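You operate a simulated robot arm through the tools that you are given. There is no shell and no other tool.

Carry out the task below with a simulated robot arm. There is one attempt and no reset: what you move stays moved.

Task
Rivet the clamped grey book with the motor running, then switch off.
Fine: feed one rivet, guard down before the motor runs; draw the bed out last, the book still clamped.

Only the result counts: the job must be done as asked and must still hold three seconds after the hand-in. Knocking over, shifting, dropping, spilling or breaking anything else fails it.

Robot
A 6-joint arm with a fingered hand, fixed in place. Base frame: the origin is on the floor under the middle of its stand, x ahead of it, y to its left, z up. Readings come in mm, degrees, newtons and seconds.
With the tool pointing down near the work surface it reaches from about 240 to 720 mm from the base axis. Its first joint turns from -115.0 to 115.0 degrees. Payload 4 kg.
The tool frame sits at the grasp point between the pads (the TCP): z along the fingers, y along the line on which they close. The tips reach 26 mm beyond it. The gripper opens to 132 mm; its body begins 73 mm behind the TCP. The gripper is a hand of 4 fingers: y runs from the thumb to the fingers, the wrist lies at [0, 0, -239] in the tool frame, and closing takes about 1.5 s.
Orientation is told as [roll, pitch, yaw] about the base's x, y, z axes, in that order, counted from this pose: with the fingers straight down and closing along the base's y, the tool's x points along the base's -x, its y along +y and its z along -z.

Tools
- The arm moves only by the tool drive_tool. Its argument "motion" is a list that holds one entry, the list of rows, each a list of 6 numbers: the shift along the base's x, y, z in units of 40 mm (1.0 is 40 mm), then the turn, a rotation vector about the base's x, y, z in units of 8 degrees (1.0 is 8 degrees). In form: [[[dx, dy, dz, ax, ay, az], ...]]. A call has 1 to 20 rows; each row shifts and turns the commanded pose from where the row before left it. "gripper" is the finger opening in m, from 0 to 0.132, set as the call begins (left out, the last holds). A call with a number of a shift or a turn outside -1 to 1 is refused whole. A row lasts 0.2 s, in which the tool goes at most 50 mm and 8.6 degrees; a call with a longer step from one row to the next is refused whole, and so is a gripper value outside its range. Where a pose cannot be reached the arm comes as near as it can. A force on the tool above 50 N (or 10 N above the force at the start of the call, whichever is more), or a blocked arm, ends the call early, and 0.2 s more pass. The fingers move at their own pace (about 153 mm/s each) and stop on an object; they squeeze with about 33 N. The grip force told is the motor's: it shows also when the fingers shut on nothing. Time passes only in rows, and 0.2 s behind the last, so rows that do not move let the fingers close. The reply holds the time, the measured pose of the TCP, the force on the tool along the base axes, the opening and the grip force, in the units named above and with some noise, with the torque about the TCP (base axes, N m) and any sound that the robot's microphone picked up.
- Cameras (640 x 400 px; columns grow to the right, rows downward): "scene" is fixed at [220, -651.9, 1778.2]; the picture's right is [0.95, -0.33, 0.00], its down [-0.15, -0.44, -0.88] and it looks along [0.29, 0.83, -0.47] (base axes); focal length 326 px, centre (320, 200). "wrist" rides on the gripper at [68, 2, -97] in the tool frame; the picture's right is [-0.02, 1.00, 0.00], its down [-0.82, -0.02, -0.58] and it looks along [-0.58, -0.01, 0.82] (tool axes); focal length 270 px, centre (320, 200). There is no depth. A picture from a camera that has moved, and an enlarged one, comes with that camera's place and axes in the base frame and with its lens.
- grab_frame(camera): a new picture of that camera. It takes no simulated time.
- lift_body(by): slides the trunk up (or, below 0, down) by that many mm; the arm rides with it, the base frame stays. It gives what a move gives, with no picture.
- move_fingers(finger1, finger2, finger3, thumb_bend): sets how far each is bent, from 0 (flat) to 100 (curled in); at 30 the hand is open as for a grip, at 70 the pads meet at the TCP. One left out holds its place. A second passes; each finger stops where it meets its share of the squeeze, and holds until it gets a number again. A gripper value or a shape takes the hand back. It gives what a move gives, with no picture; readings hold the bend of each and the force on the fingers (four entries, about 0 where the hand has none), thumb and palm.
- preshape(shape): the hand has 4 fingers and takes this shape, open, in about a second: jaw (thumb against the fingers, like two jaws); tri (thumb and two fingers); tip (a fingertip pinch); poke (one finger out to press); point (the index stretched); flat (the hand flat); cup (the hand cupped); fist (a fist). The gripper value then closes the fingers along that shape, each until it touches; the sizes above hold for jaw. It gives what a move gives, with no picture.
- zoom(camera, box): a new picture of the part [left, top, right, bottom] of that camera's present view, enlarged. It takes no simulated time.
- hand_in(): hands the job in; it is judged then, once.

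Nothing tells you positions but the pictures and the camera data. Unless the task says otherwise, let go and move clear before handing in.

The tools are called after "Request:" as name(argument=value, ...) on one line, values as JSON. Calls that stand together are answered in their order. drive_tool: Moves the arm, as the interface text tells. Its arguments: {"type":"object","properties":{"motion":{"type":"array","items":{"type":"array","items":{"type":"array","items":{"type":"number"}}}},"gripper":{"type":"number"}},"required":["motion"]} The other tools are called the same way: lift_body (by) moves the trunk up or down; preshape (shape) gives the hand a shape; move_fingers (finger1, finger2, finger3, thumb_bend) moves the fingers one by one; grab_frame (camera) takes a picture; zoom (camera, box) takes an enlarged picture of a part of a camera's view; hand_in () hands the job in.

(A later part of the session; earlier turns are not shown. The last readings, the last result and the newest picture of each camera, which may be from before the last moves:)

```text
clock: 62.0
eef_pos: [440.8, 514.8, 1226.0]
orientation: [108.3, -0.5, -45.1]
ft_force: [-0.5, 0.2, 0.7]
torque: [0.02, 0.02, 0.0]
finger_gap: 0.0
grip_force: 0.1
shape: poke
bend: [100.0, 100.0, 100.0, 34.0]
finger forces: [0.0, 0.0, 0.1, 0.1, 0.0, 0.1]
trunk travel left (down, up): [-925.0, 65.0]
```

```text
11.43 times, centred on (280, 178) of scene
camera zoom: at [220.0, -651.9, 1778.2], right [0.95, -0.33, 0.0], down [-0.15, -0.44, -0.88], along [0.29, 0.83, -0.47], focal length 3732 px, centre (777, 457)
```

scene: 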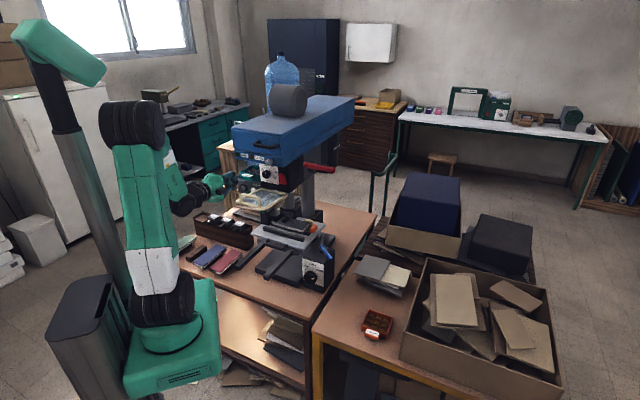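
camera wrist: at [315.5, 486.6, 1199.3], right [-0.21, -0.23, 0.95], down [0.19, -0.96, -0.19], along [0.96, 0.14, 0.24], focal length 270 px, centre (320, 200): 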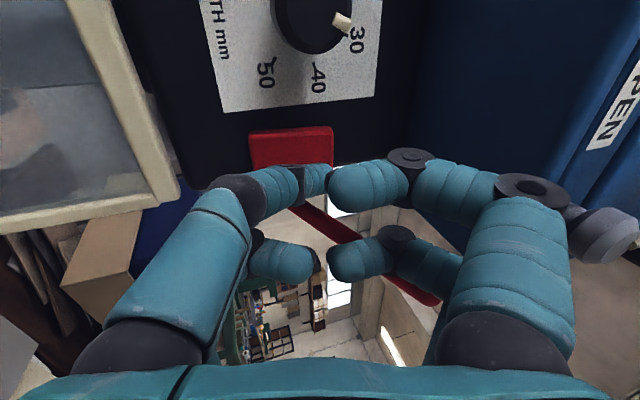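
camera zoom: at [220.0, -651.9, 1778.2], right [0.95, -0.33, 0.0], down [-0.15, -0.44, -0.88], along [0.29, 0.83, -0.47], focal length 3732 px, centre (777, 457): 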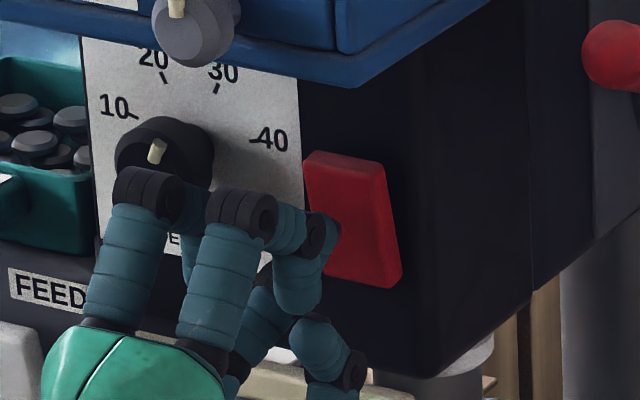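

Request:
drive_tool(motion=[[[0.055, 0.055, 0, 0, 0, 0], [0.055, 0.055, 0, 0, 0, 0], [0.055, 0.055, 0, 0, 0, 0]]])

Request:
zoom(camera="wrist", box=[240, 90, 400, 210])

Request:
zoom(camera="scene", box=[225, 140, 325, 215])

```text
clock: 62.8
eef_pos: [446.4, 521.3, 1227.1]
orientation: [108.1, -0.5, -45.1]
ft_force: [-0.8, -1.1, -0.8]
torque: [0.02, -0.02, -0.04]
finger_gap: 0.0
grip_force: 0.0
shape: poke
bend: [100.0, 100.0, 100.0, 34.0]
finger forces: [0.1, 0.0, 0.0, 0.0, 1.7, 0.1]
trunk travel left (down, up): [-925.0, 65.0]
```

```text
3.33 times, centred on (320, 150) of wrist
camera zoom: at [334.1, 505.4, 1198.7], right [-0.21, -0.23, 0.95], down [0.19, -0.96, -0.19], along [0.96, 0.14, 0.24], focal length 901 px, centre (320, 367)
```

zoom: 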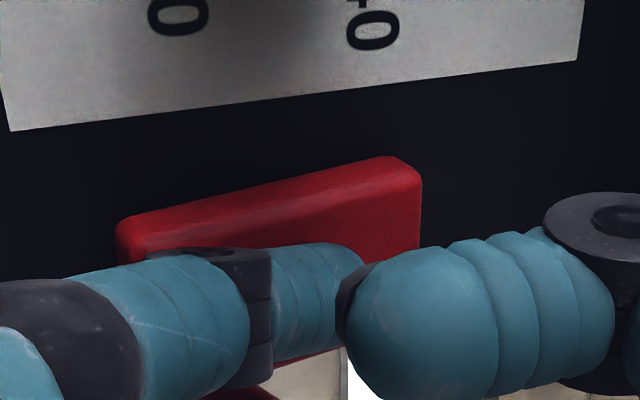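

```text
5.33 times, centred on (275, 178) of scene
camera zoom: at [220.0, -651.9, 1778.2], right [0.95, -0.33, 0.0], down [-0.15, -0.44, -0.88], along [0.29, 0.83, -0.47], focal length 1741 px, centre (560, 320)
```

zoom: 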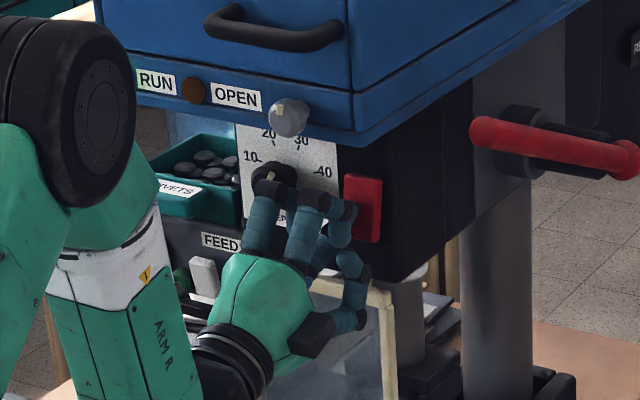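

The red rocker is tipping. A little more.

Request:
drive_tool(motion=[[[0.055, 0.055, 0, 0, 0, 0], [0.055, 0.055, 0, 0, 0, 0], [0, 0, 0, 0, 0, 0]]])

Request:
zoom(camera="wrist", box=[240, 90, 400, 210])

Request:
grab_frame(camera="scene")

Request:
zoom(camera="scene", box=[225, 140, 325, 215])

```text
clock: 63.6
eef_pos: [448.4, 524.1, 1229.6]
orientation: [108.2, -0.4, -45.1]
ft_force: [-14.2, -12.5, -1.7]
torque: [0.1, -0.15, 0.03]
finger_gap: 0.0
grip_force: 0.0
shape: poke
bend: [100.0, 100.0, 100.0, 35.0]
finger forces: [0.0, 0.1, 0.0, 0.1, 18.6, 0.1]
trunk travel left (down, up): [-925.0, 65.0]
```

```text
3.33 times, centred on (320, 150) of wrist
camera zoom: at [336.3, 507.5, 1200.5], right [-0.21, -0.24, 0.95], down [0.19, -0.96, -0.2], along [0.96, 0.14, 0.25], focal length 901 px, centre (320, 367)
```

zoom: 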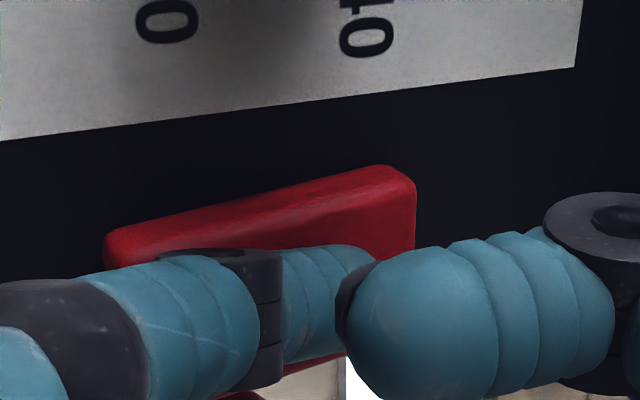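

```text
taken
```

scene: 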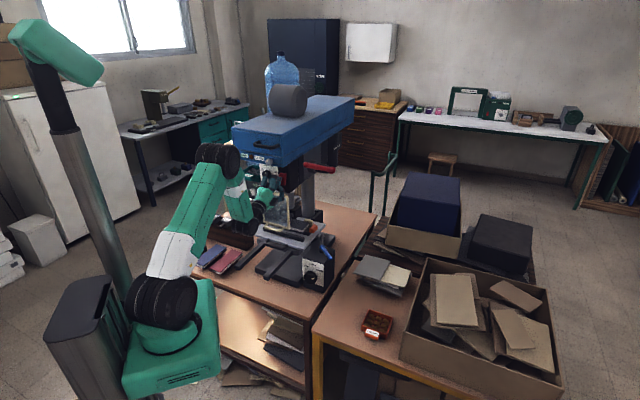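

```text
5.33 times, centred on (275, 178) of scene
camera zoom: at [220.0, -651.9, 1778.2], right [0.95, -0.33, 0.0], down [-0.15, -0.44, -0.88], along [0.29, 0.83, -0.47], focal length 1741 px, centre (560, 320)
```

zoom: 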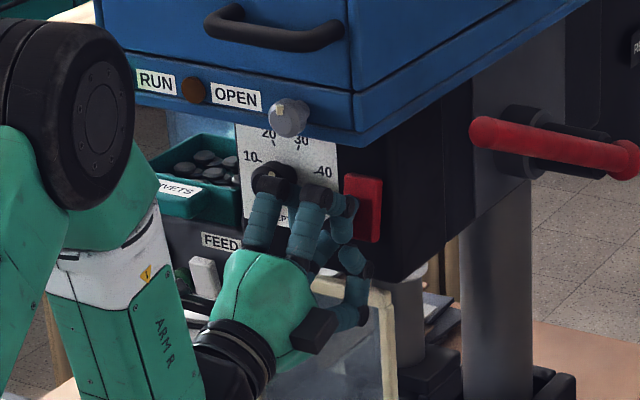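

The rocker is fully over. I back off and check the RUN lamp.

Request:
drive_tool(motion=[[[-0.3, -0.3, 0, 0, 0, 0], [-0.6, -0.6, 0, 0, 0, 0], [-0.8, -0.8, 0, 0, 0, 0]]])

Request:
grab_frame(camera="wrist")

Request:
zoom(camera="scene", box=[225, 140, 325, 215])

```text
clock: 64.4
eef_pos: [383.1, 459.1, 1227.5]
orientation: [108.2, -0.4, -45.1]
ft_force: [0.3, 0.2, 0.2]
torque: [-0.01, 0.01, 0.02]
finger_gap: 0.0
grip_force: 0.1
shape: poke
bend: [100.0, 100.0, 100.0, 34.0]
finger forces: [0.1, 0.1, 0.0, 0.0, 0.2, 0.0]
trunk travel left (down, up): [-925.0, 65.0]
```

```text
taken
camera wrist: at [271.3, 442.0, 1198.4], right [-0.21, -0.23, 0.95], down [0.19, -0.96, -0.2], along [0.96, 0.14, 0.25], focal length 270 px, centre (320, 200)
```

wrist: 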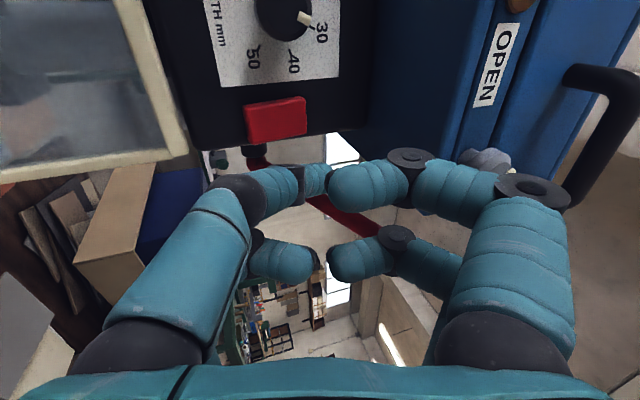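

```text
5.33 times, centred on (275, 178) of scene
camera zoom: at [220.0, -651.9, 1778.2], right [0.95, -0.33, 0.0], down [-0.15, -0.44, -0.88], along [0.29, 0.83, -0.47], focal length 1741 px, centre (560, 320)
```

zoom: 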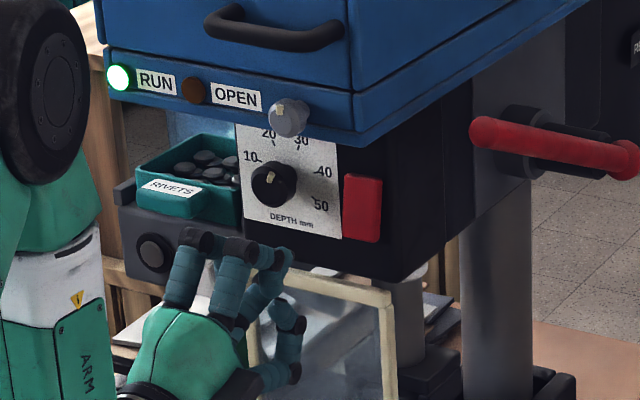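

RUN is lit bright green: the motor is running with the guard down and one rivet fed. Next is the red press lever on the right. I'll swing clear, make a fist and roll the hand so its stiff side can push the lever down.

Request:
drive_tool(motion=[[[0.135, -0.95, 0.36, -0.53, 0.53, 0], [0.135, -0.95, 0.36, -0.53, 0.53, 0], [0.135, -0.95, 0.36, -0.53, 0.53, 0], [0.135, -0.95, 0.36, 0, 0, 0], [0.135, -0.95, 0.36, 0, 0, 0]]])

Request:
preshape(shape="fist")

Request:
drive_tool(motion=[[[0, 0, 0, 0.723, 0.723, 0], [0, 0, 0, 0.723, 0.723, 0], [0, 0, 0, 0.723, 0.723, 0], [0, 0, 0, 0.723, 0.723, 0], [0, 0, 0, 0.723, 0.723, 0], [0, 0, 0, 0.723, 0.723, 0], [0, 0, 0, 0.723, 0.723, 0], [0, 0, 0, 0.723, 0.723, 0], [0, 0, 0, 0.723, 0.723, 0], [0, 0, 0, 0.723, 0.723, 0], [0, 0, 0, 0.723, 0.723, 0]]])

Request:
grab_frame(camera="wrist")

Request:
grab_frame(camera="scene")

```text
clock: 65.6
eef_pos: [452.8, 309.2, 1313.1]
orientation: [90.2, -0.4, -45.0]
ft_force: [0.2, 0.2, -0.2]
torque: [0.02, 0.0, 0.03]
finger_gap: 0.0
grip_force: 0.1
shape: poke
bend: [100.0, 100.0, 100.0, 34.0]
finger forces: [0.0, 0.0, 0.0, 0.0, 0.1, 0.0]
out of reach, approached as far as the arm can: row 2, 3, 4, 5
trunk travel left (down, up): [-925.0, 65.0]
```

```text
clock: 66.5
eef_pos: [453.3, 312.6, 1312.3]
orientation: [90.2, -0.3, -45.1]
ft_force: [0.4, -0.6, 0.7]
torque: [0.01, 0.01, -0.04]
finger_gap: 0.0
grip_force: 0.1
shape: fist
bend: [100.0, 99.0, 100.0, 53.0]
finger forces: [0.0, 0.0, 0.0, 0.0, 0.1, 0.0]
trunk travel left (down, up): [-925.0, 65.0]
```

```text
clock: 68.9
eef_pos: [457.0, 310.3, 1313.7]
orientation: [93.8, 89.8, -41.3]
ft_force: [0.4, 0.0, -0.5]
torque: [0.0, 0.02, 0.0]
finger_gap: 0.1
grip_force: 0.0
shape: fist
bend: [100.0, 99.0, 100.0, 53.0]
finger forces: [0.0, 0.0, 0.0, 0.0, 0.1, 0.0]
trunk travel left (down, up): [-925.0, 65.0]
```

```text
taken
camera wrist: at [391.0, 242.4, 1382.1], right [0.7, -0.71, -0.02], down [-0.42, -0.4, -0.82], along [0.57, 0.58, -0.58], focal length 270 px, centre (320, 200)
```

wrist: 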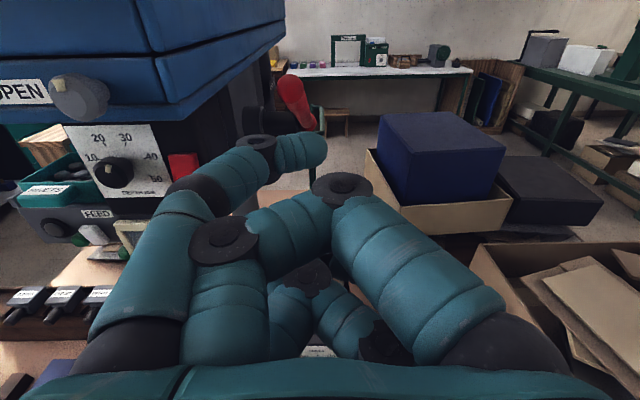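

```text
taken
```

scene: 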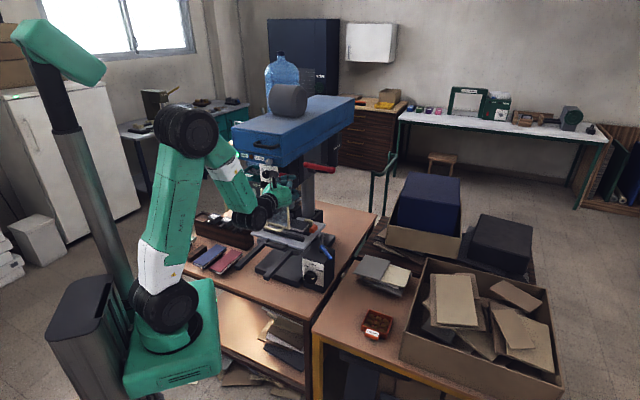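

I'm now looking over the fist with the lever end ahead, left of centre. I zoom in to place it more precisely.

Request:
zoom(camera="wrist", box=[220, 50, 380, 150])

Request:
zoom(camera="scene", box=[240, 140, 340, 215])

```text
4.00 times, centred on (300, 100) of wrist
camera zoom: at [391.0, 242.4, 1382.1], right [0.7, -0.71, -0.02], down [-0.42, -0.4, -0.82], along [0.57, 0.58, -0.58], focal length 1081 px, centre (400, 600)
```

zoom: 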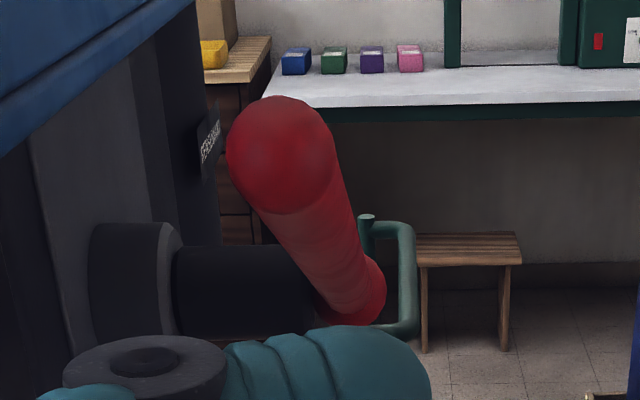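

```text
5.33 times, centred on (290, 178) of scene
camera zoom: at [220.0, -651.9, 1778.2], right [0.95, -0.33, 0.0], down [-0.15, -0.44, -0.88], along [0.29, 0.83, -0.47], focal length 1741 px, centre (480, 320)
```

zoom: 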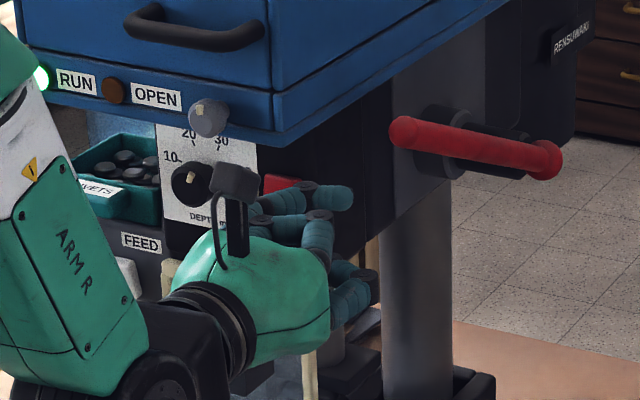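

Request:
drive_tool(motion=[[[0, 0, 0.75, 0, 0, 0], [0, 0, 0.75, 0, 0, 0], [0.6, 0.6, 0, 0, 0, 0], [0.6, 0.62, 0, 0, 0, 0], [0.6, 0.62, 0, 0, 0, 0]]])

Request:
grab_frame(camera="wrist")

Request:
zoom(camera="scene", box=[240, 120, 360, 210])

```text
clock: 70.1
eef_pos: [528.1, 381.0, 1371.9]
orientation: [81.1, 89.4, -54.1]
ft_force: [0.7, 0.3, 0.2]
torque: [-0.02, 0.0, 0.02]
finger_gap: 0.2
grip_force: 0.1
shape: fist
bend: [100.0, 99.0, 100.0, 53.0]
finger forces: [0.1, 0.0, 0.1, 0.1, 0.0, 0.0]
trunk travel left (down, up): [-925.0, 65.0]
```

```text
taken
camera wrist: at [462.4, 312.5, 1440.4], right [0.7, -0.71, -0.02], down [-0.42, -0.4, -0.82], along [0.57, 0.58, -0.58], focal length 270 px, centre (320, 200)
```

wrist: 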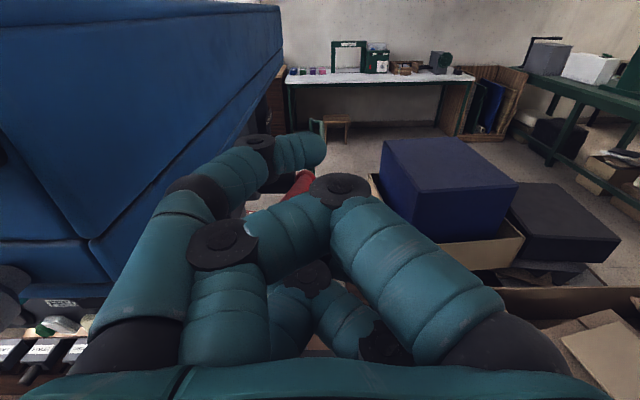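

```text
4.44 times, centred on (300, 165) of scene
camera zoom: at [220.0, -651.9, 1778.2], right [0.95, -0.33, 0.0], down [-0.15, -0.44, -0.88], along [0.29, 0.83, -0.47], focal length 1451 px, centre (409, 356)
```

zoom: 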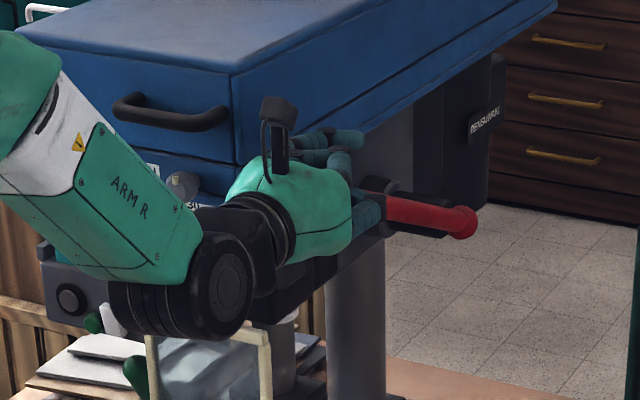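

Request:
drive_tool(motion=[[[0.55, 0.58, 0, 0, 0, 0], [0.55, 0.58, 0, 0, 0, 0], [0.5, 0.52, 0, 0, 0, 0]]])

Request:
grab_frame(camera="wrist")

Request:
zoom(camera="scene", box=[240, 120, 360, 210])

```text
clock: 70.9
eef_pos: [590.3, 451.1, 1369.0]
orientation: [81.2, 89.5, -53.9]
ft_force: [0.0, -0.5, 0.4]
torque: [-0.02, -0.01, -0.02]
finger_gap: 0.0
grip_force: 0.1
shape: fist
bend: [100.0, 99.0, 100.0, 53.0]
finger forces: [0.0, 0.0, 0.0, 0.0, 0.1, 0.0]
trunk travel left (down, up): [-925.0, 65.0]
```

```text
taken
camera wrist: at [523.7, 383.1, 1438.2], right [0.7, -0.71, -0.02], down [-0.42, -0.4, -0.82], along [0.57, 0.58, -0.58], focal length 270 px, centre (320, 200)
```

wrist: 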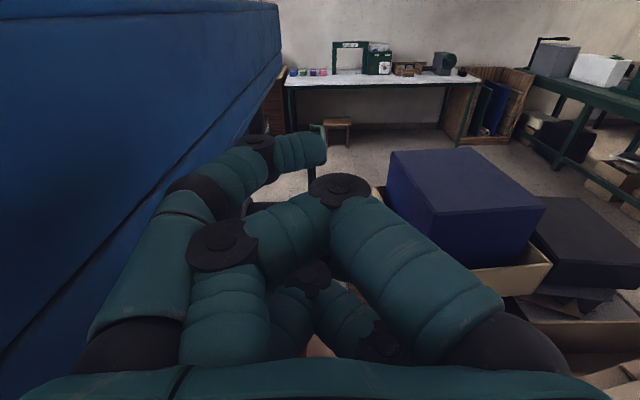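

```text
4.44 times, centred on (300, 165) of scene
camera zoom: at [220.0, -651.9, 1778.2], right [0.95, -0.33, 0.0], down [-0.15, -0.44, -0.88], along [0.29, 0.83, -0.47], focal length 1451 px, centre (409, 356)
```

zoom: 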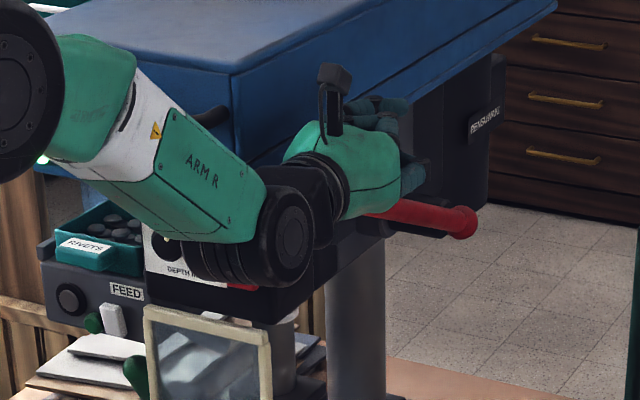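

The fist is above the lever near its end. Pressing straight down in steps.

Request:
drive_tool(motion=[[[0, 0, -0.25, 0, 0, 0], [0, 0, -0.25, 0, 0, 0], [0, 0, -0.2, 0, 0, 0]]])

Request:
zoom(camera="scene", box=[260, 120, 360, 195])

```text
clock: 71.7
eef_pos: [591.6, 450.9, 1345.1]
orientation: [97.2, 89.5, -38.1]
ft_force: [-0.4, 1.4, 0.7]
torque: [-0.03, 0.11, -0.07]
finger_gap: 0.0
grip_force: 0.0
shape: fist
bend: [100.0, 99.0, 100.0, 53.0]
finger forces: [0.1, 0.0, 0.0, 0.1, 0.1, 0.0]
trunk travel left (down, up): [-925.0, 65.0]
```

```text
5.33 times, centred on (310, 158) of scene
camera zoom: at [220.0, -651.9, 1778.2], right [0.95, -0.33, 0.0], down [-0.15, -0.44, -0.88], along [0.29, 0.83, -0.47], focal length 1741 px, centre (373, 427)
```

zoom: 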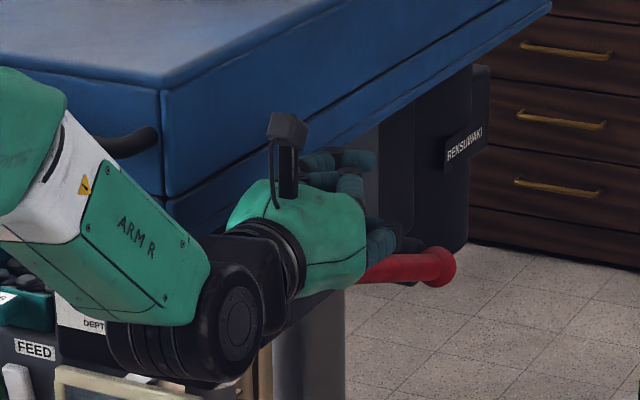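

Request:
drive_tool(motion=[[[0, 0, -0.3, 0, 0, 0], [0, 0, -0.3, 0, 0, 0], [0, 0, -0.3, 0, 0, 0], [0, 0, -0.3, 0, 0, 0]]])

Request:
zoom(camera="scene", box=[240, 130, 360, 220])

Request:
grab_frame(camera="wrist")

```text
clock: 72.7
eef_pos: [593.0, 451.6, 1297.6]
orientation: [94.9, 89.5, -40.4]
ft_force: [-0.6, -0.1, -0.3]
torque: [-0.09, 0.08, -0.07]
finger_gap: 0.0
grip_force: 0.0
shape: fist
bend: [100.0, 99.0, 100.0, 53.0]
finger forces: [0.0, 0.0, 0.0, 0.0, 0.1, 0.0]
trunk travel left (down, up): [-925.0, 65.0]
```

```text
4.44 times, centred on (300, 175) of scene
camera zoom: at [220.0, -651.9, 1778.2], right [0.95, -0.33, 0.0], down [-0.15, -0.44, -0.88], along [0.29, 0.83, -0.47], focal length 1451 px, centre (409, 311)
```

zoom: 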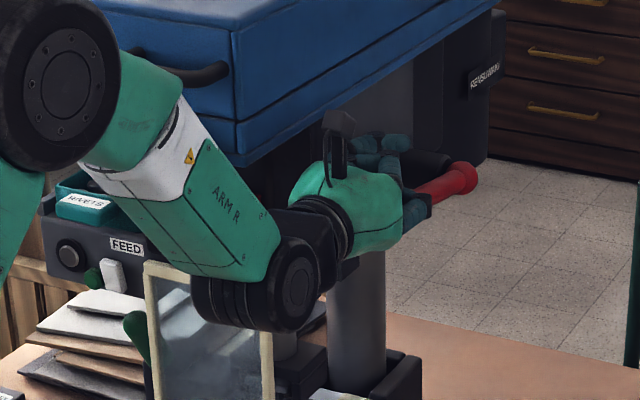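

```text
taken
camera wrist: at [525.4, 383.5, 1365.7], right [0.7, -0.71, -0.02], down [-0.42, -0.4, -0.82], along [0.57, 0.58, -0.58], focal length 270 px, centre (320, 200)
```

wrist: 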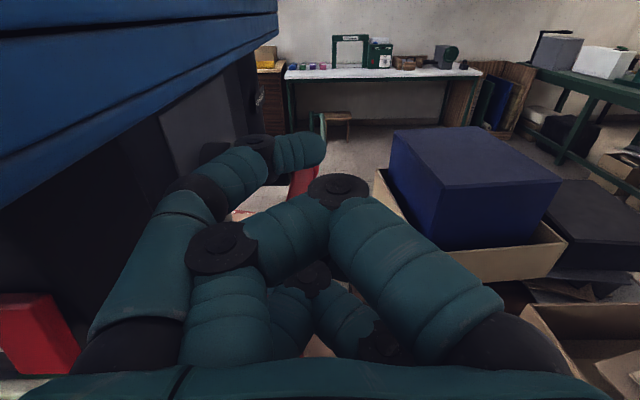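

Request:
drive_tool(motion=[[[0, 0, -0.3, 0, 0, 0], [0, 0, -0.3, 0, 0, 0], [0, 0, -0.3, 0, 0, 0], [0, 0, -0.3, 0, 0, 0]]])

Request:
zoom(camera="scene", box=[240, 130, 360, 240])

```text
clock: 73.7
eef_pos: [593.2, 450.2, 1249.2]
orientation: [95.0, 89.4, -40.1]
ft_force: [-0.8, 0.0, 0.5]
torque: [-0.09, 0.15, -0.05]
finger_gap: 0.0
grip_force: 0.0
shape: fist
bend: [100.0, 99.0, 100.0, 53.0]
finger forces: [0.0, 0.1, 0.0, 0.0, 0.0, 0.0]
trunk travel left (down, up): [-925.0, 65.0]
```

```text
3.64 times, centred on (300, 185) of scene
camera zoom: at [220.0, -651.9, 1778.2], right [0.95, -0.33, 0.0], down [-0.15, -0.44, -0.88], along [0.29, 0.83, -0.47], focal length 1187 px, centre (393, 254)
```

zoom: 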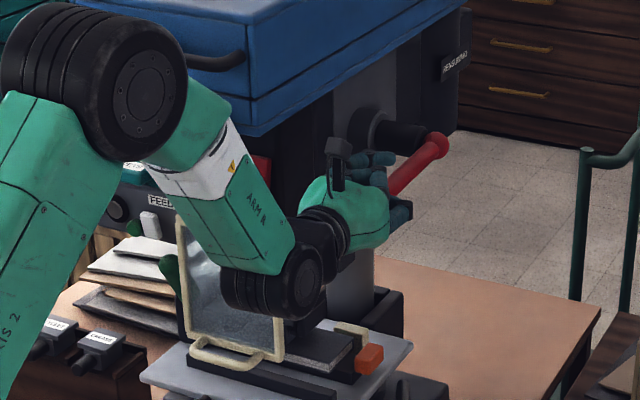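

Request:
drive_tool(motion=[[[0, 0, -0.3, 0, 0, 0], [0, 0, -0.3, 0, 0, 0], [0, 0, -0.3, 0, 0, 0], [0, 0, -0.3, 0, 0, 0]]])

Request:
zoom(camera="scene", box=[240, 130, 360, 240])

Request:
grab_frame(camera="wrist")

```text
clock: 74.7
eef_pos: [590.9, 450.4, 1210.1]
orientation: [150.8, 88.9, 15.7]
ft_force: [3.9, 4.2, 25.9]
torque: [0.08, 0.65, -0.07]
finger_gap: 0.1
grip_force: 0.0
shape: fist
bend: [100.0, 99.0, 100.0, 53.0]
finger forces: [0.1, 0.1, 0.0, 0.0, 0.0, 0.1]
trunk travel left (down, up): [-925.0, 65.0]
```

```text
3.64 times, centred on (300, 185) of scene
camera zoom: at [220.0, -651.9, 1778.2], right [0.95, -0.33, 0.0], down [-0.15, -0.44, -0.88], along [0.29, 0.83, -0.47], focal length 1187 px, centre (393, 254)
```

zoom: 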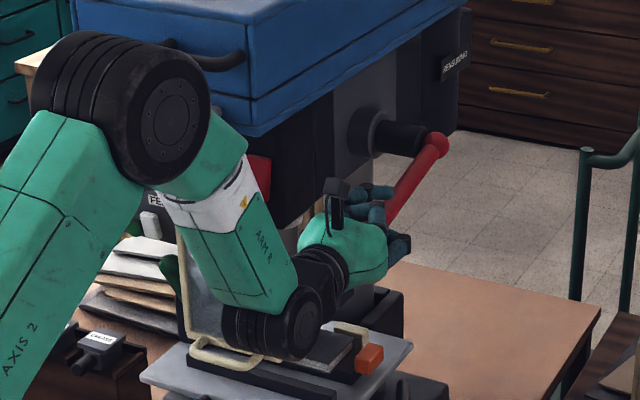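

```text
taken
camera wrist: at [524.3, 381.5, 1276.7], right [0.7, -0.71, -0.02], down [-0.41, -0.39, -0.83], along [0.58, 0.59, -0.56], focal length 270 px, centre (320, 200)
```

wrist: 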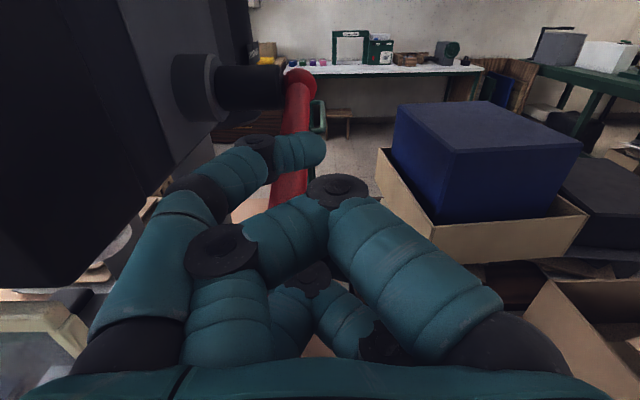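

Resistance has begun (26 N). I press on carefully in small steps and listen.

Request:
drive_tool(motion=[[[0, 0, -0.1, 0, 0, 0], [0, 0, -0.1, 0, 0, 0], [0, 0, 0, 0, 0, 0]]])

Request:
zoom(camera="scene", box=[240, 130, 360, 240])

```text
clock: 75.5
eef_pos: [590.9, 451.3, 1205.7]
orientation: [160.5, 88.3, 25.3]
ft_force: [1.5, 4.4, 47.5]
torque: [0.12, 1.31, -0.16]
finger_gap: 0.0
grip_force: 0.0
shape: fist
bend: [100.0, 99.0, 100.0, 53.0]
finger forces: [0.0, 0.2, 0.0, 0.0, 0.0, 0.1]
trunk travel left (down, up): [-925.0, 65.0]
```

```text
3.64 times, centred on (300, 185) of scene
camera zoom: at [220.0, -651.9, 1778.2], right [0.95, -0.33, 0.0], down [-0.15, -0.44, -0.88], along [0.29, 0.83, -0.47], focal length 1187 px, centre (393, 254)
```

zoom: 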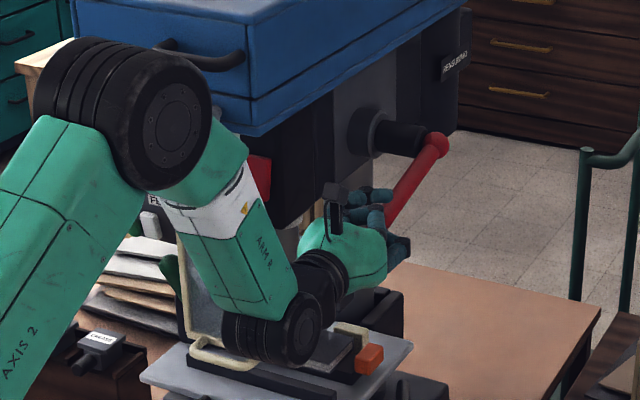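

The lever is against its stop (47 N, no further travel). I ease off upward and look at the result.

Request:
drive_tool(motion=[[[0, 0, 0.3, 0, 0, 0], [0, 0, 0.4, 0, 0, 0], [0, 0, 0.5, 0, 0, 0]]])

Request:
zoom(camera="scene", box=[240, 130, 360, 240])

Request:
grab_frame(camera="wrist")

```text
clock: 76.3
eef_pos: [591.8, 450.3, 1241.2]
orientation: [72.1, 89.5, -63.1]
ft_force: [-2.6, -0.8, 1.7]
torque: [-0.07, 0.13, 0.03]
finger_gap: 0.2
grip_force: 0.0
shape: fist
bend: [100.0, 99.0, 100.0, 53.0]
finger forces: [0.1, 0.1, 0.0, 0.0, 0.0, 0.0]
trunk travel left (down, up): [-925.0, 65.0]
```

```text
3.64 times, centred on (300, 185) of scene
camera zoom: at [220.0, -651.9, 1778.2], right [0.95, -0.33, 0.0], down [-0.15, -0.44, -0.88], along [0.29, 0.83, -0.47], focal length 1187 px, centre (393, 254)
```

zoom: 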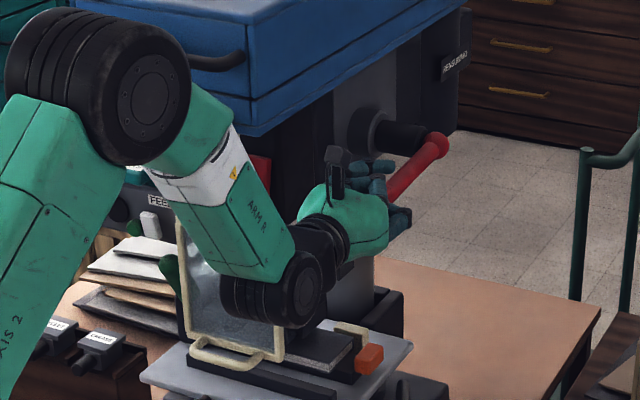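

```text
taken
camera wrist: at [525.9, 381.1, 1309.7], right [0.7, -0.71, -0.02], down [-0.42, -0.4, -0.81], along [0.57, 0.58, -0.58], focal length 270 px, centre (320, 200)
```

wrist: 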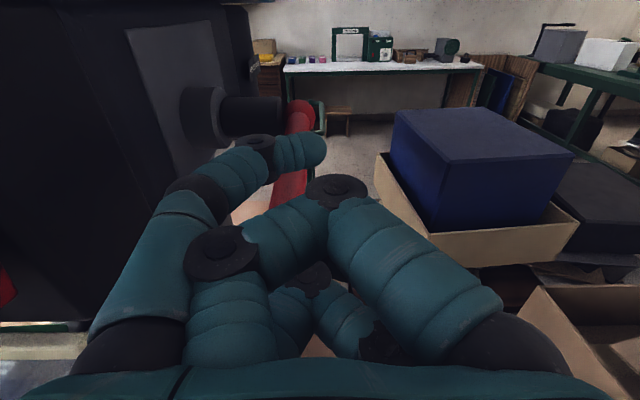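

The lever follows the hand back up. I let it return fully and then check the feeder window, lamps and ram.

Request:
drive_tool(motion=[[[0, 0, 0.5, 0, 0, 0], [0, 0, 0.6, 0, 0, 0], [0, 0, 0.7, 0, 0, 0], [0, 0, 0.7, 0, 0, 0], [0, 0, 0.8, 0, 0, 0]]])

Request:
drive_tool(motion=[[[-0.6, -0.6, 0.1, 0, 0, 0], [-0.6, -0.6, 0, 0, 0, 0], [-0.6, -0.6, 0, 0, 0, 0], [-0.6, -0.6, 0, 0, 0, 0]]])

Request:
grab_frame(camera="scene")

Request:
zoom(camera="scene", box=[225, 140, 345, 250])

Request:
grab_frame(camera="wrist")

```text
clock: 77.5
eef_pos: [592.3, 449.4, 1372.7]
orientation: [92.4, 89.5, -42.8]
ft_force: [0.5, 0.4, -0.4]
torque: [0.01, -0.01, 0.0]
finger_gap: 0.0
grip_force: 0.1
shape: fist
bend: [100.0, 99.0, 100.0, 53.0]
finger forces: [0.0, 0.1, 0.0, 0.1, 0.1, 0.0]
trunk travel left (down, up): [-925.0, 65.0]
```

```text
clock: 78.5
eef_pos: [494.2, 353.8, 1376.9]
orientation: [95.8, 89.5, -39.4]
ft_force: [0.3, -0.6, -0.1]
torque: [-0.01, 0.01, -0.01]
finger_gap: 0.2
grip_force: 0.0
shape: fist
bend: [100.0, 99.0, 100.0, 53.0]
finger forces: [0.1, 0.1, 0.0, 0.0, 0.1, 0.1]
trunk travel left (down, up): [-925.0, 65.0]
```

```text
taken
```

scene: 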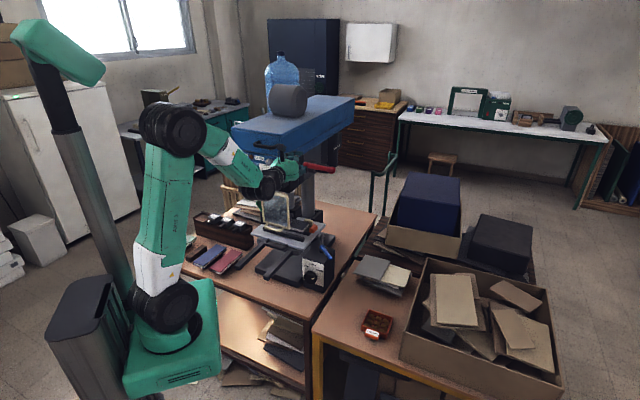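

```text
3.64 times, centred on (285, 195) of scene
camera zoom: at [220.0, -651.9, 1778.2], right [0.95, -0.33, 0.0], down [-0.15, -0.44, -0.88], along [0.29, 0.83, -0.47], focal length 1187 px, centre (447, 218)
```

zoom: 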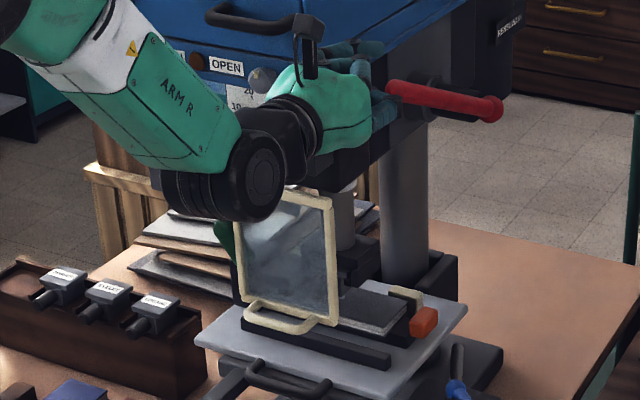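

```text
taken
camera wrist: at [428.1, 285.0, 1446.1], right [0.7, -0.71, -0.02], down [-0.42, -0.4, -0.82], along [0.57, 0.58, -0.58], focal length 270 px, centre (320, 200)
```

wrist: 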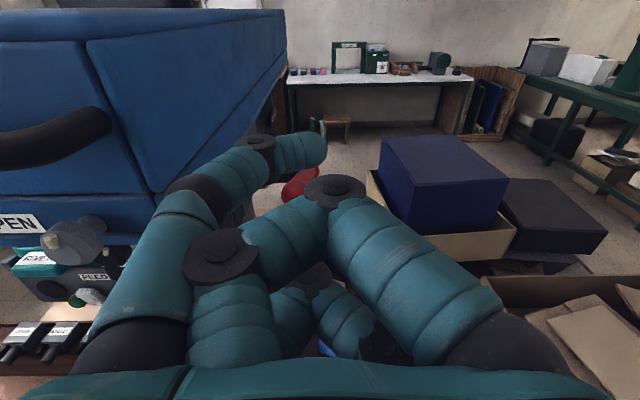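

Request:
zoom(camera="wrist", box=[0, 200, 160, 340])

Request:
zoom(camera="scene", box=[265, 185, 325, 240])

```text
2.86 times, centred on (80, 270) of wrist
camera zoom: at [428.1, 285.0, 1446.1], right [0.7, -0.71, -0.02], down [-0.42, -0.4, -0.82], along [0.57, 0.58, -0.58], focal length 772 px, centre (1006, 0)
```

zoom: 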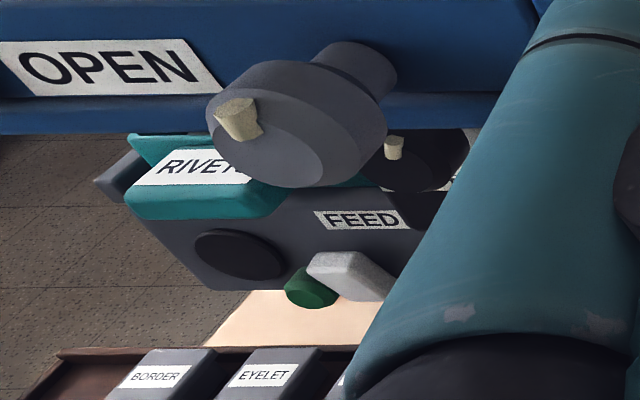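

```text
7.27 times, centred on (295, 212) of scene
camera zoom: at [220.0, -651.9, 1778.2], right [0.95, -0.33, 0.0], down [-0.15, -0.44, -0.88], along [0.29, 0.83, -0.47], focal length 2375 px, centre (502, 109)
```

zoom: 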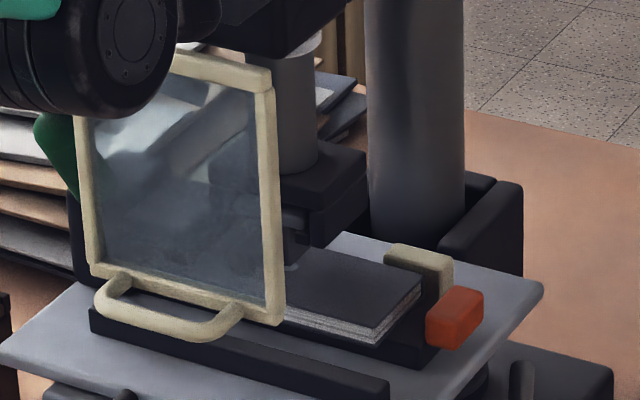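

The feeder window is empty again and a small rivet head shows on the book: the rivet has been set and the lever is back at rest. Now I switch the motor off: back off, roll the hand back, and press the lower end of the red rocker.

Request:
drive_tool(motion=[[[-0.6, -0.6, 0, 0, 0, 0], [-0.5, -0.5, 0, 0, 0, 0], [0, 0, 0, -0.723, -0.723, 0], [0, 0, 0, -0.723, -0.723, 0], [0, 0, 0, -0.723, -0.723, 0], [0, 0, 0, -0.723, -0.723, 0], [0, 0, 0, -0.723, -0.723, 0], [0, 0, 0, -0.723, -0.723, 0], [0, 0, 0, -0.723, -0.723, 0], [0, 0, 0, -0.723, -0.723, 0], [0, 0, 0, -0.723, -0.723, 0], [0, 0, 0, -0.723, -0.723, 0], [0, 0, 0, -0.723, -0.723, 0]]])

Request:
preshape(shape="poke")

Request:
grab_frame(camera="scene")

```text
clock: 81.3
eef_pos: [452.0, 310.5, 1377.3]
orientation: [90.2, -0.4, -44.9]
ft_force: [0.5, 0.4, 0.6]
torque: [0.01, 0.01, 0.03]
finger_gap: 0.0
grip_force: 0.1
shape: fist
bend: [100.0, 99.0, 100.0, 53.0]
finger forces: [0.1, 0.0, 0.1, 0.0, 0.0, 0.0]
trunk travel left (down, up): [-925.0, 65.0]
```

```text
clock: 82.2
eef_pos: [451.7, 310.0, 1377.8]
orientation: [90.2, -0.3, -45.0]
ft_force: [0.7, -0.4, 0.0]
torque: [-0.03, 0.0, 0.0]
finger_gap: 0.2
grip_force: 0.2
shape: poke
bend: [100.0, 100.0, 100.0, 34.0]
finger forces: [0.0, 0.0, 0.0, 0.0, 0.0, 0.2]
trunk travel left (down, up): [-925.0, 65.0]
```

```text
taken
```

scene: 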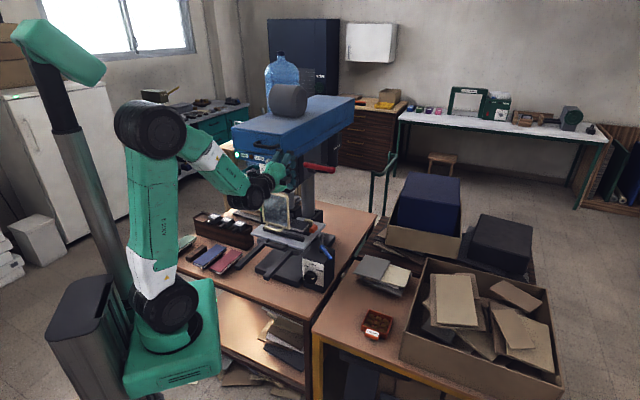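

Request:
drive_tool(motion=[[[-0.534, 0.534, -0.85, 0, 0, 0], [-0.534, 0.534, -0.85, 0, 0, 0], [-0.534, 0.534, -0.85, 0, 0, 0], [-0.534, 0.534, -0.85, 0, 0, 0], [-0.534, 0.534, -0.85, 0, 0, 0], [0.7, 0.7, 0, 0, 0, 0], [0.7, 0.7, 0, 0, 0, 0]]])

Request:
grab_frame(camera="wrist")

Request:
zoom(camera="wrist", box=[240, 60, 400, 180])

Request:
zoom(camera="scene", box=[225, 140, 325, 240])

```text
clock: 83.8
eef_pos: [408.6, 484.1, 1214.8]
orientation: [90.1, -0.4, -45.0]
ft_force: [-0.1, 0.2, 0.2]
torque: [-0.01, -0.02, 0.0]
finger_gap: 0.0
grip_force: 0.1
shape: poke
bend: [100.0, 100.0, 100.0, 34.0]
finger forces: [0.0, 0.0, 0.0, 0.0, 0.1, 0.0]
out of reach, approached as far as the arm can: row 2, 3
trunk travel left (down, up): [-925.0, 65.0]
```

```text
taken
camera wrist: at [293.1, 464.4, 1215.7], right [0.01, -0.01, 1.0], down [0.17, -0.99, -0.02], along [0.99, 0.17, -0.01], focal length 270 px, centre (320, 200)
```

wrist: 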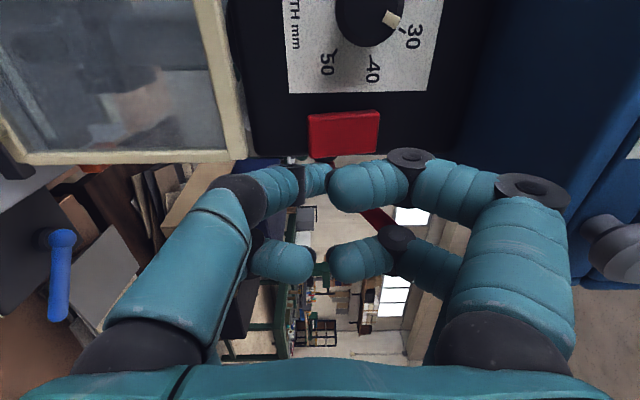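

```text
3.33 times, centred on (320, 120) of wrist
camera zoom: at [293.1, 464.4, 1215.7], right [0.01, -0.01, 1.0], down [0.17, -0.99, -0.02], along [0.99, 0.17, -0.01], focal length 901 px, centre (320, 467)
```

zoom: 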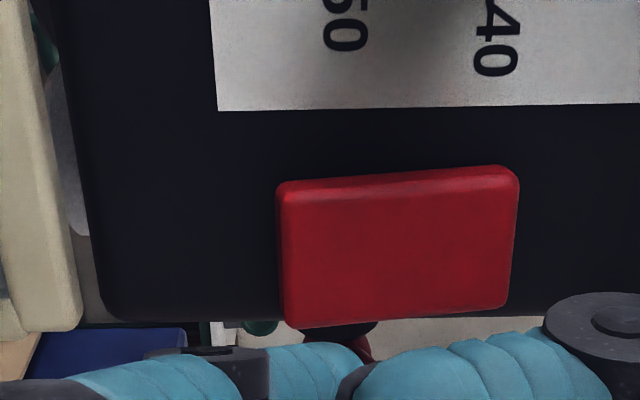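

```text
4.00 times, centred on (275, 190) of scene
camera zoom: at [220.0, -651.9, 1778.2], right [0.95, -0.33, 0.0], down [-0.15, -0.44, -0.88], along [0.29, 0.83, -0.47], focal length 1306 px, centre (500, 240)
```

zoom: 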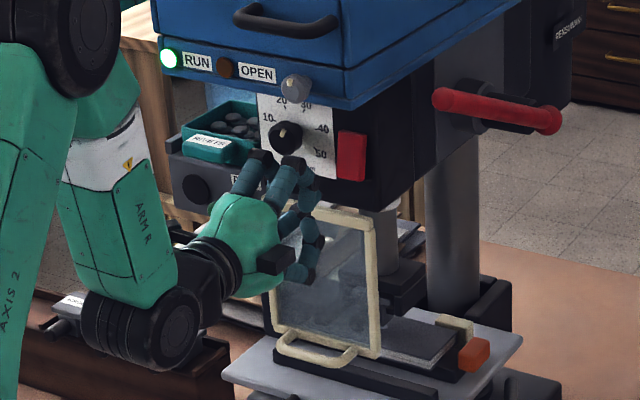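

Request:
drive_tool(motion=[[[0.354, 0.354, -0.09, 0, 0, 0], [0.3, 0.3, -0.09, 0, 0, 0]]])

Request:
zoom(camera="wrist", box=[240, 90, 400, 210])

```text
clock: 84.4
eef_pos: [437.5, 509.2, 1205.6]
orientation: [90.2, -0.4, -45.0]
ft_force: [-0.4, -0.7, 0.6]
torque: [0.01, -0.03, -0.02]
finger_gap: 0.0
grip_force: 0.1
shape: poke
bend: [100.0, 100.0, 100.0, 34.0]
finger forces: [0.0, 0.1, 0.1, 0.0, 0.0, 0.2]
trunk travel left (down, up): [-925.0, 65.0]
```

```text
3.33 times, centred on (320, 150) of wrist
camera zoom: at [321.4, 489.6, 1207.3], right [0.01, -0.01, 1.0], down [0.17, -0.99, -0.02], along [0.99, 0.17, -0.01], focal length 901 px, centre (320, 367)
```

zoom: 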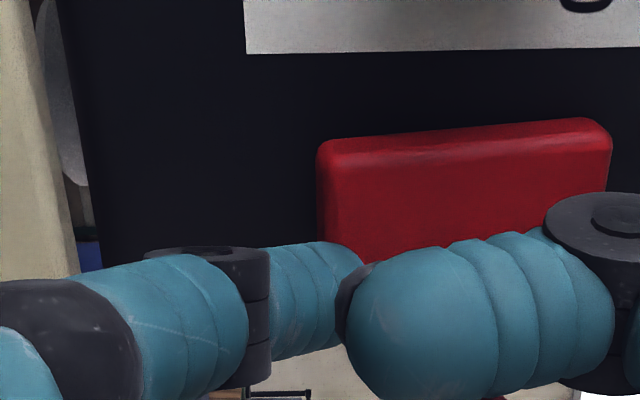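

Request:
drive_tool(motion=[[[0.055, 0.055, 0.03, 0, 0, 0], [0.055, 0.055, 0.03, 0, 0, 0], [0.055, 0.055, 0, 0, 0, 0], [0.055, 0.055, 0, 0, 0, 0]]])

Request:
zoom(camera="wrist", box=[240, 90, 400, 210])

Request:
zoom(camera="scene", box=[225, 140, 325, 215])

```text
clock: 85.4
eef_pos: [447.0, 518.1, 1207.7]
orientation: [90.2, -0.4, -45.0]
ft_force: [-0.4, 1.1, -0.6]
torque: [0.04, 0.04, 0.0]
finger_gap: 0.2
grip_force: 0.1
shape: poke
bend: [100.0, 100.0, 100.0, 34.0]
finger forces: [0.0, 0.0, 0.1, 0.0, 0.2, 0.0]
trunk travel left (down, up): [-925.0, 65.0]
```

```text
3.33 times, centred on (320, 150) of wrist
camera zoom: at [330.6, 498.1, 1208.7], right [0.01, -0.02, 1.0], down [0.17, -0.99, -0.02], along [0.99, 0.17, -0.01], focal length 901 px, centre (320, 367)
```

zoom: 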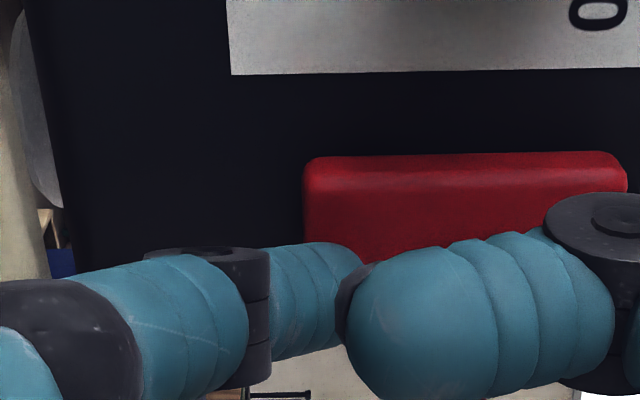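

```text
5.33 times, centred on (275, 178) of scene
camera zoom: at [220.0, -651.9, 1778.2], right [0.95, -0.33, 0.0], down [-0.15, -0.44, -0.88], along [0.29, 0.83, -0.47], focal length 1741 px, centre (560, 320)
```

zoom: 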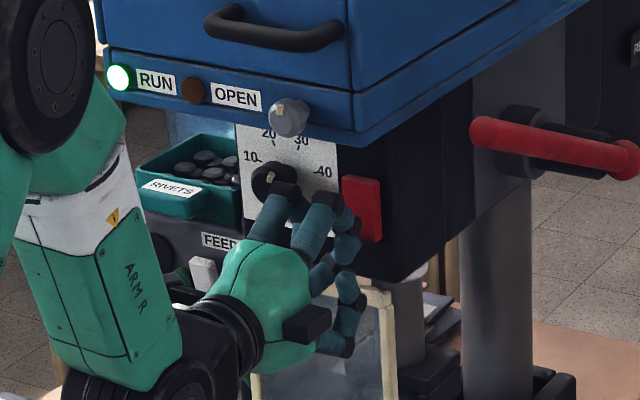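

Request:
drive_tool(motion=[[[0.055, 0.055, 0, 0, 0, 0], [0.055, 0.055, 0, 0, 0, 0], [0.03, 0.03, 0, 0, 0, 0]]])

Request:
zoom(camera="wrist", box=[240, 90, 400, 210])

Request:
zoom(camera="scene", box=[225, 140, 325, 215])

```text
clock: 86.2
eef_pos: [448.7, 521.1, 1207.6]
orientation: [90.1, -0.4, -45.1]
ft_force: [-11.6, -12.2, -4.8]
torque: [-0.08, 0.1, 0.0]
finger_gap: 0.1
grip_force: 0.1
shape: poke
bend: [100.0, 100.0, 100.0, 34.0]
finger forces: [0.0, 0.0, 0.1, 0.0, 17.5, 0.1]
trunk travel left (down, up): [-925.0, 65.0]
```

```text
3.33 times, centred on (320, 150) of wrist
camera zoom: at [333.5, 502.0, 1208.7], right [0.01, -0.01, 1.0], down [0.17, -0.99, -0.02], along [0.99, 0.17, -0.01], focal length 901 px, centre (320, 367)
```

zoom: 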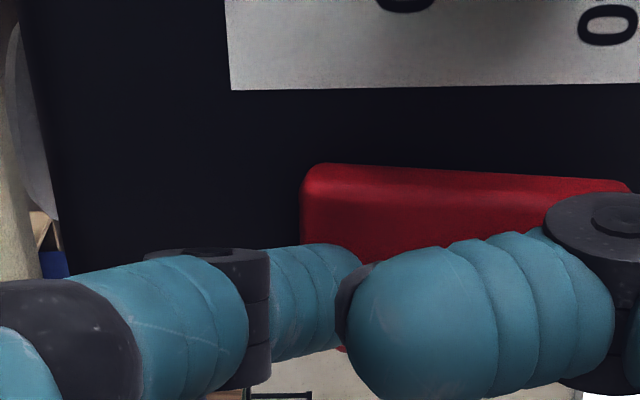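

```text
5.33 times, centred on (275, 178) of scene
camera zoom: at [220.0, -651.9, 1778.2], right [0.95, -0.33, 0.0], down [-0.15, -0.44, -0.88], along [0.29, 0.83, -0.47], focal length 1741 px, centre (560, 320)
```

zoom: 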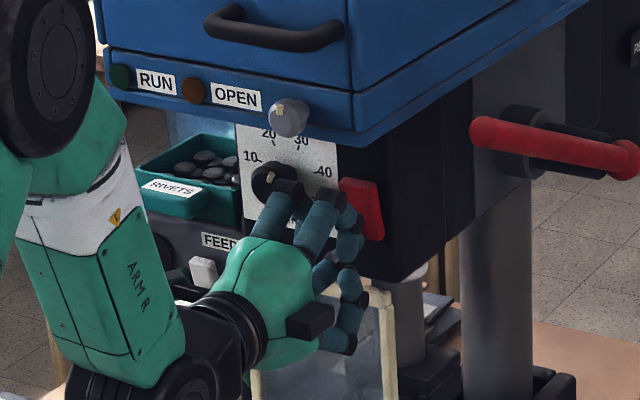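

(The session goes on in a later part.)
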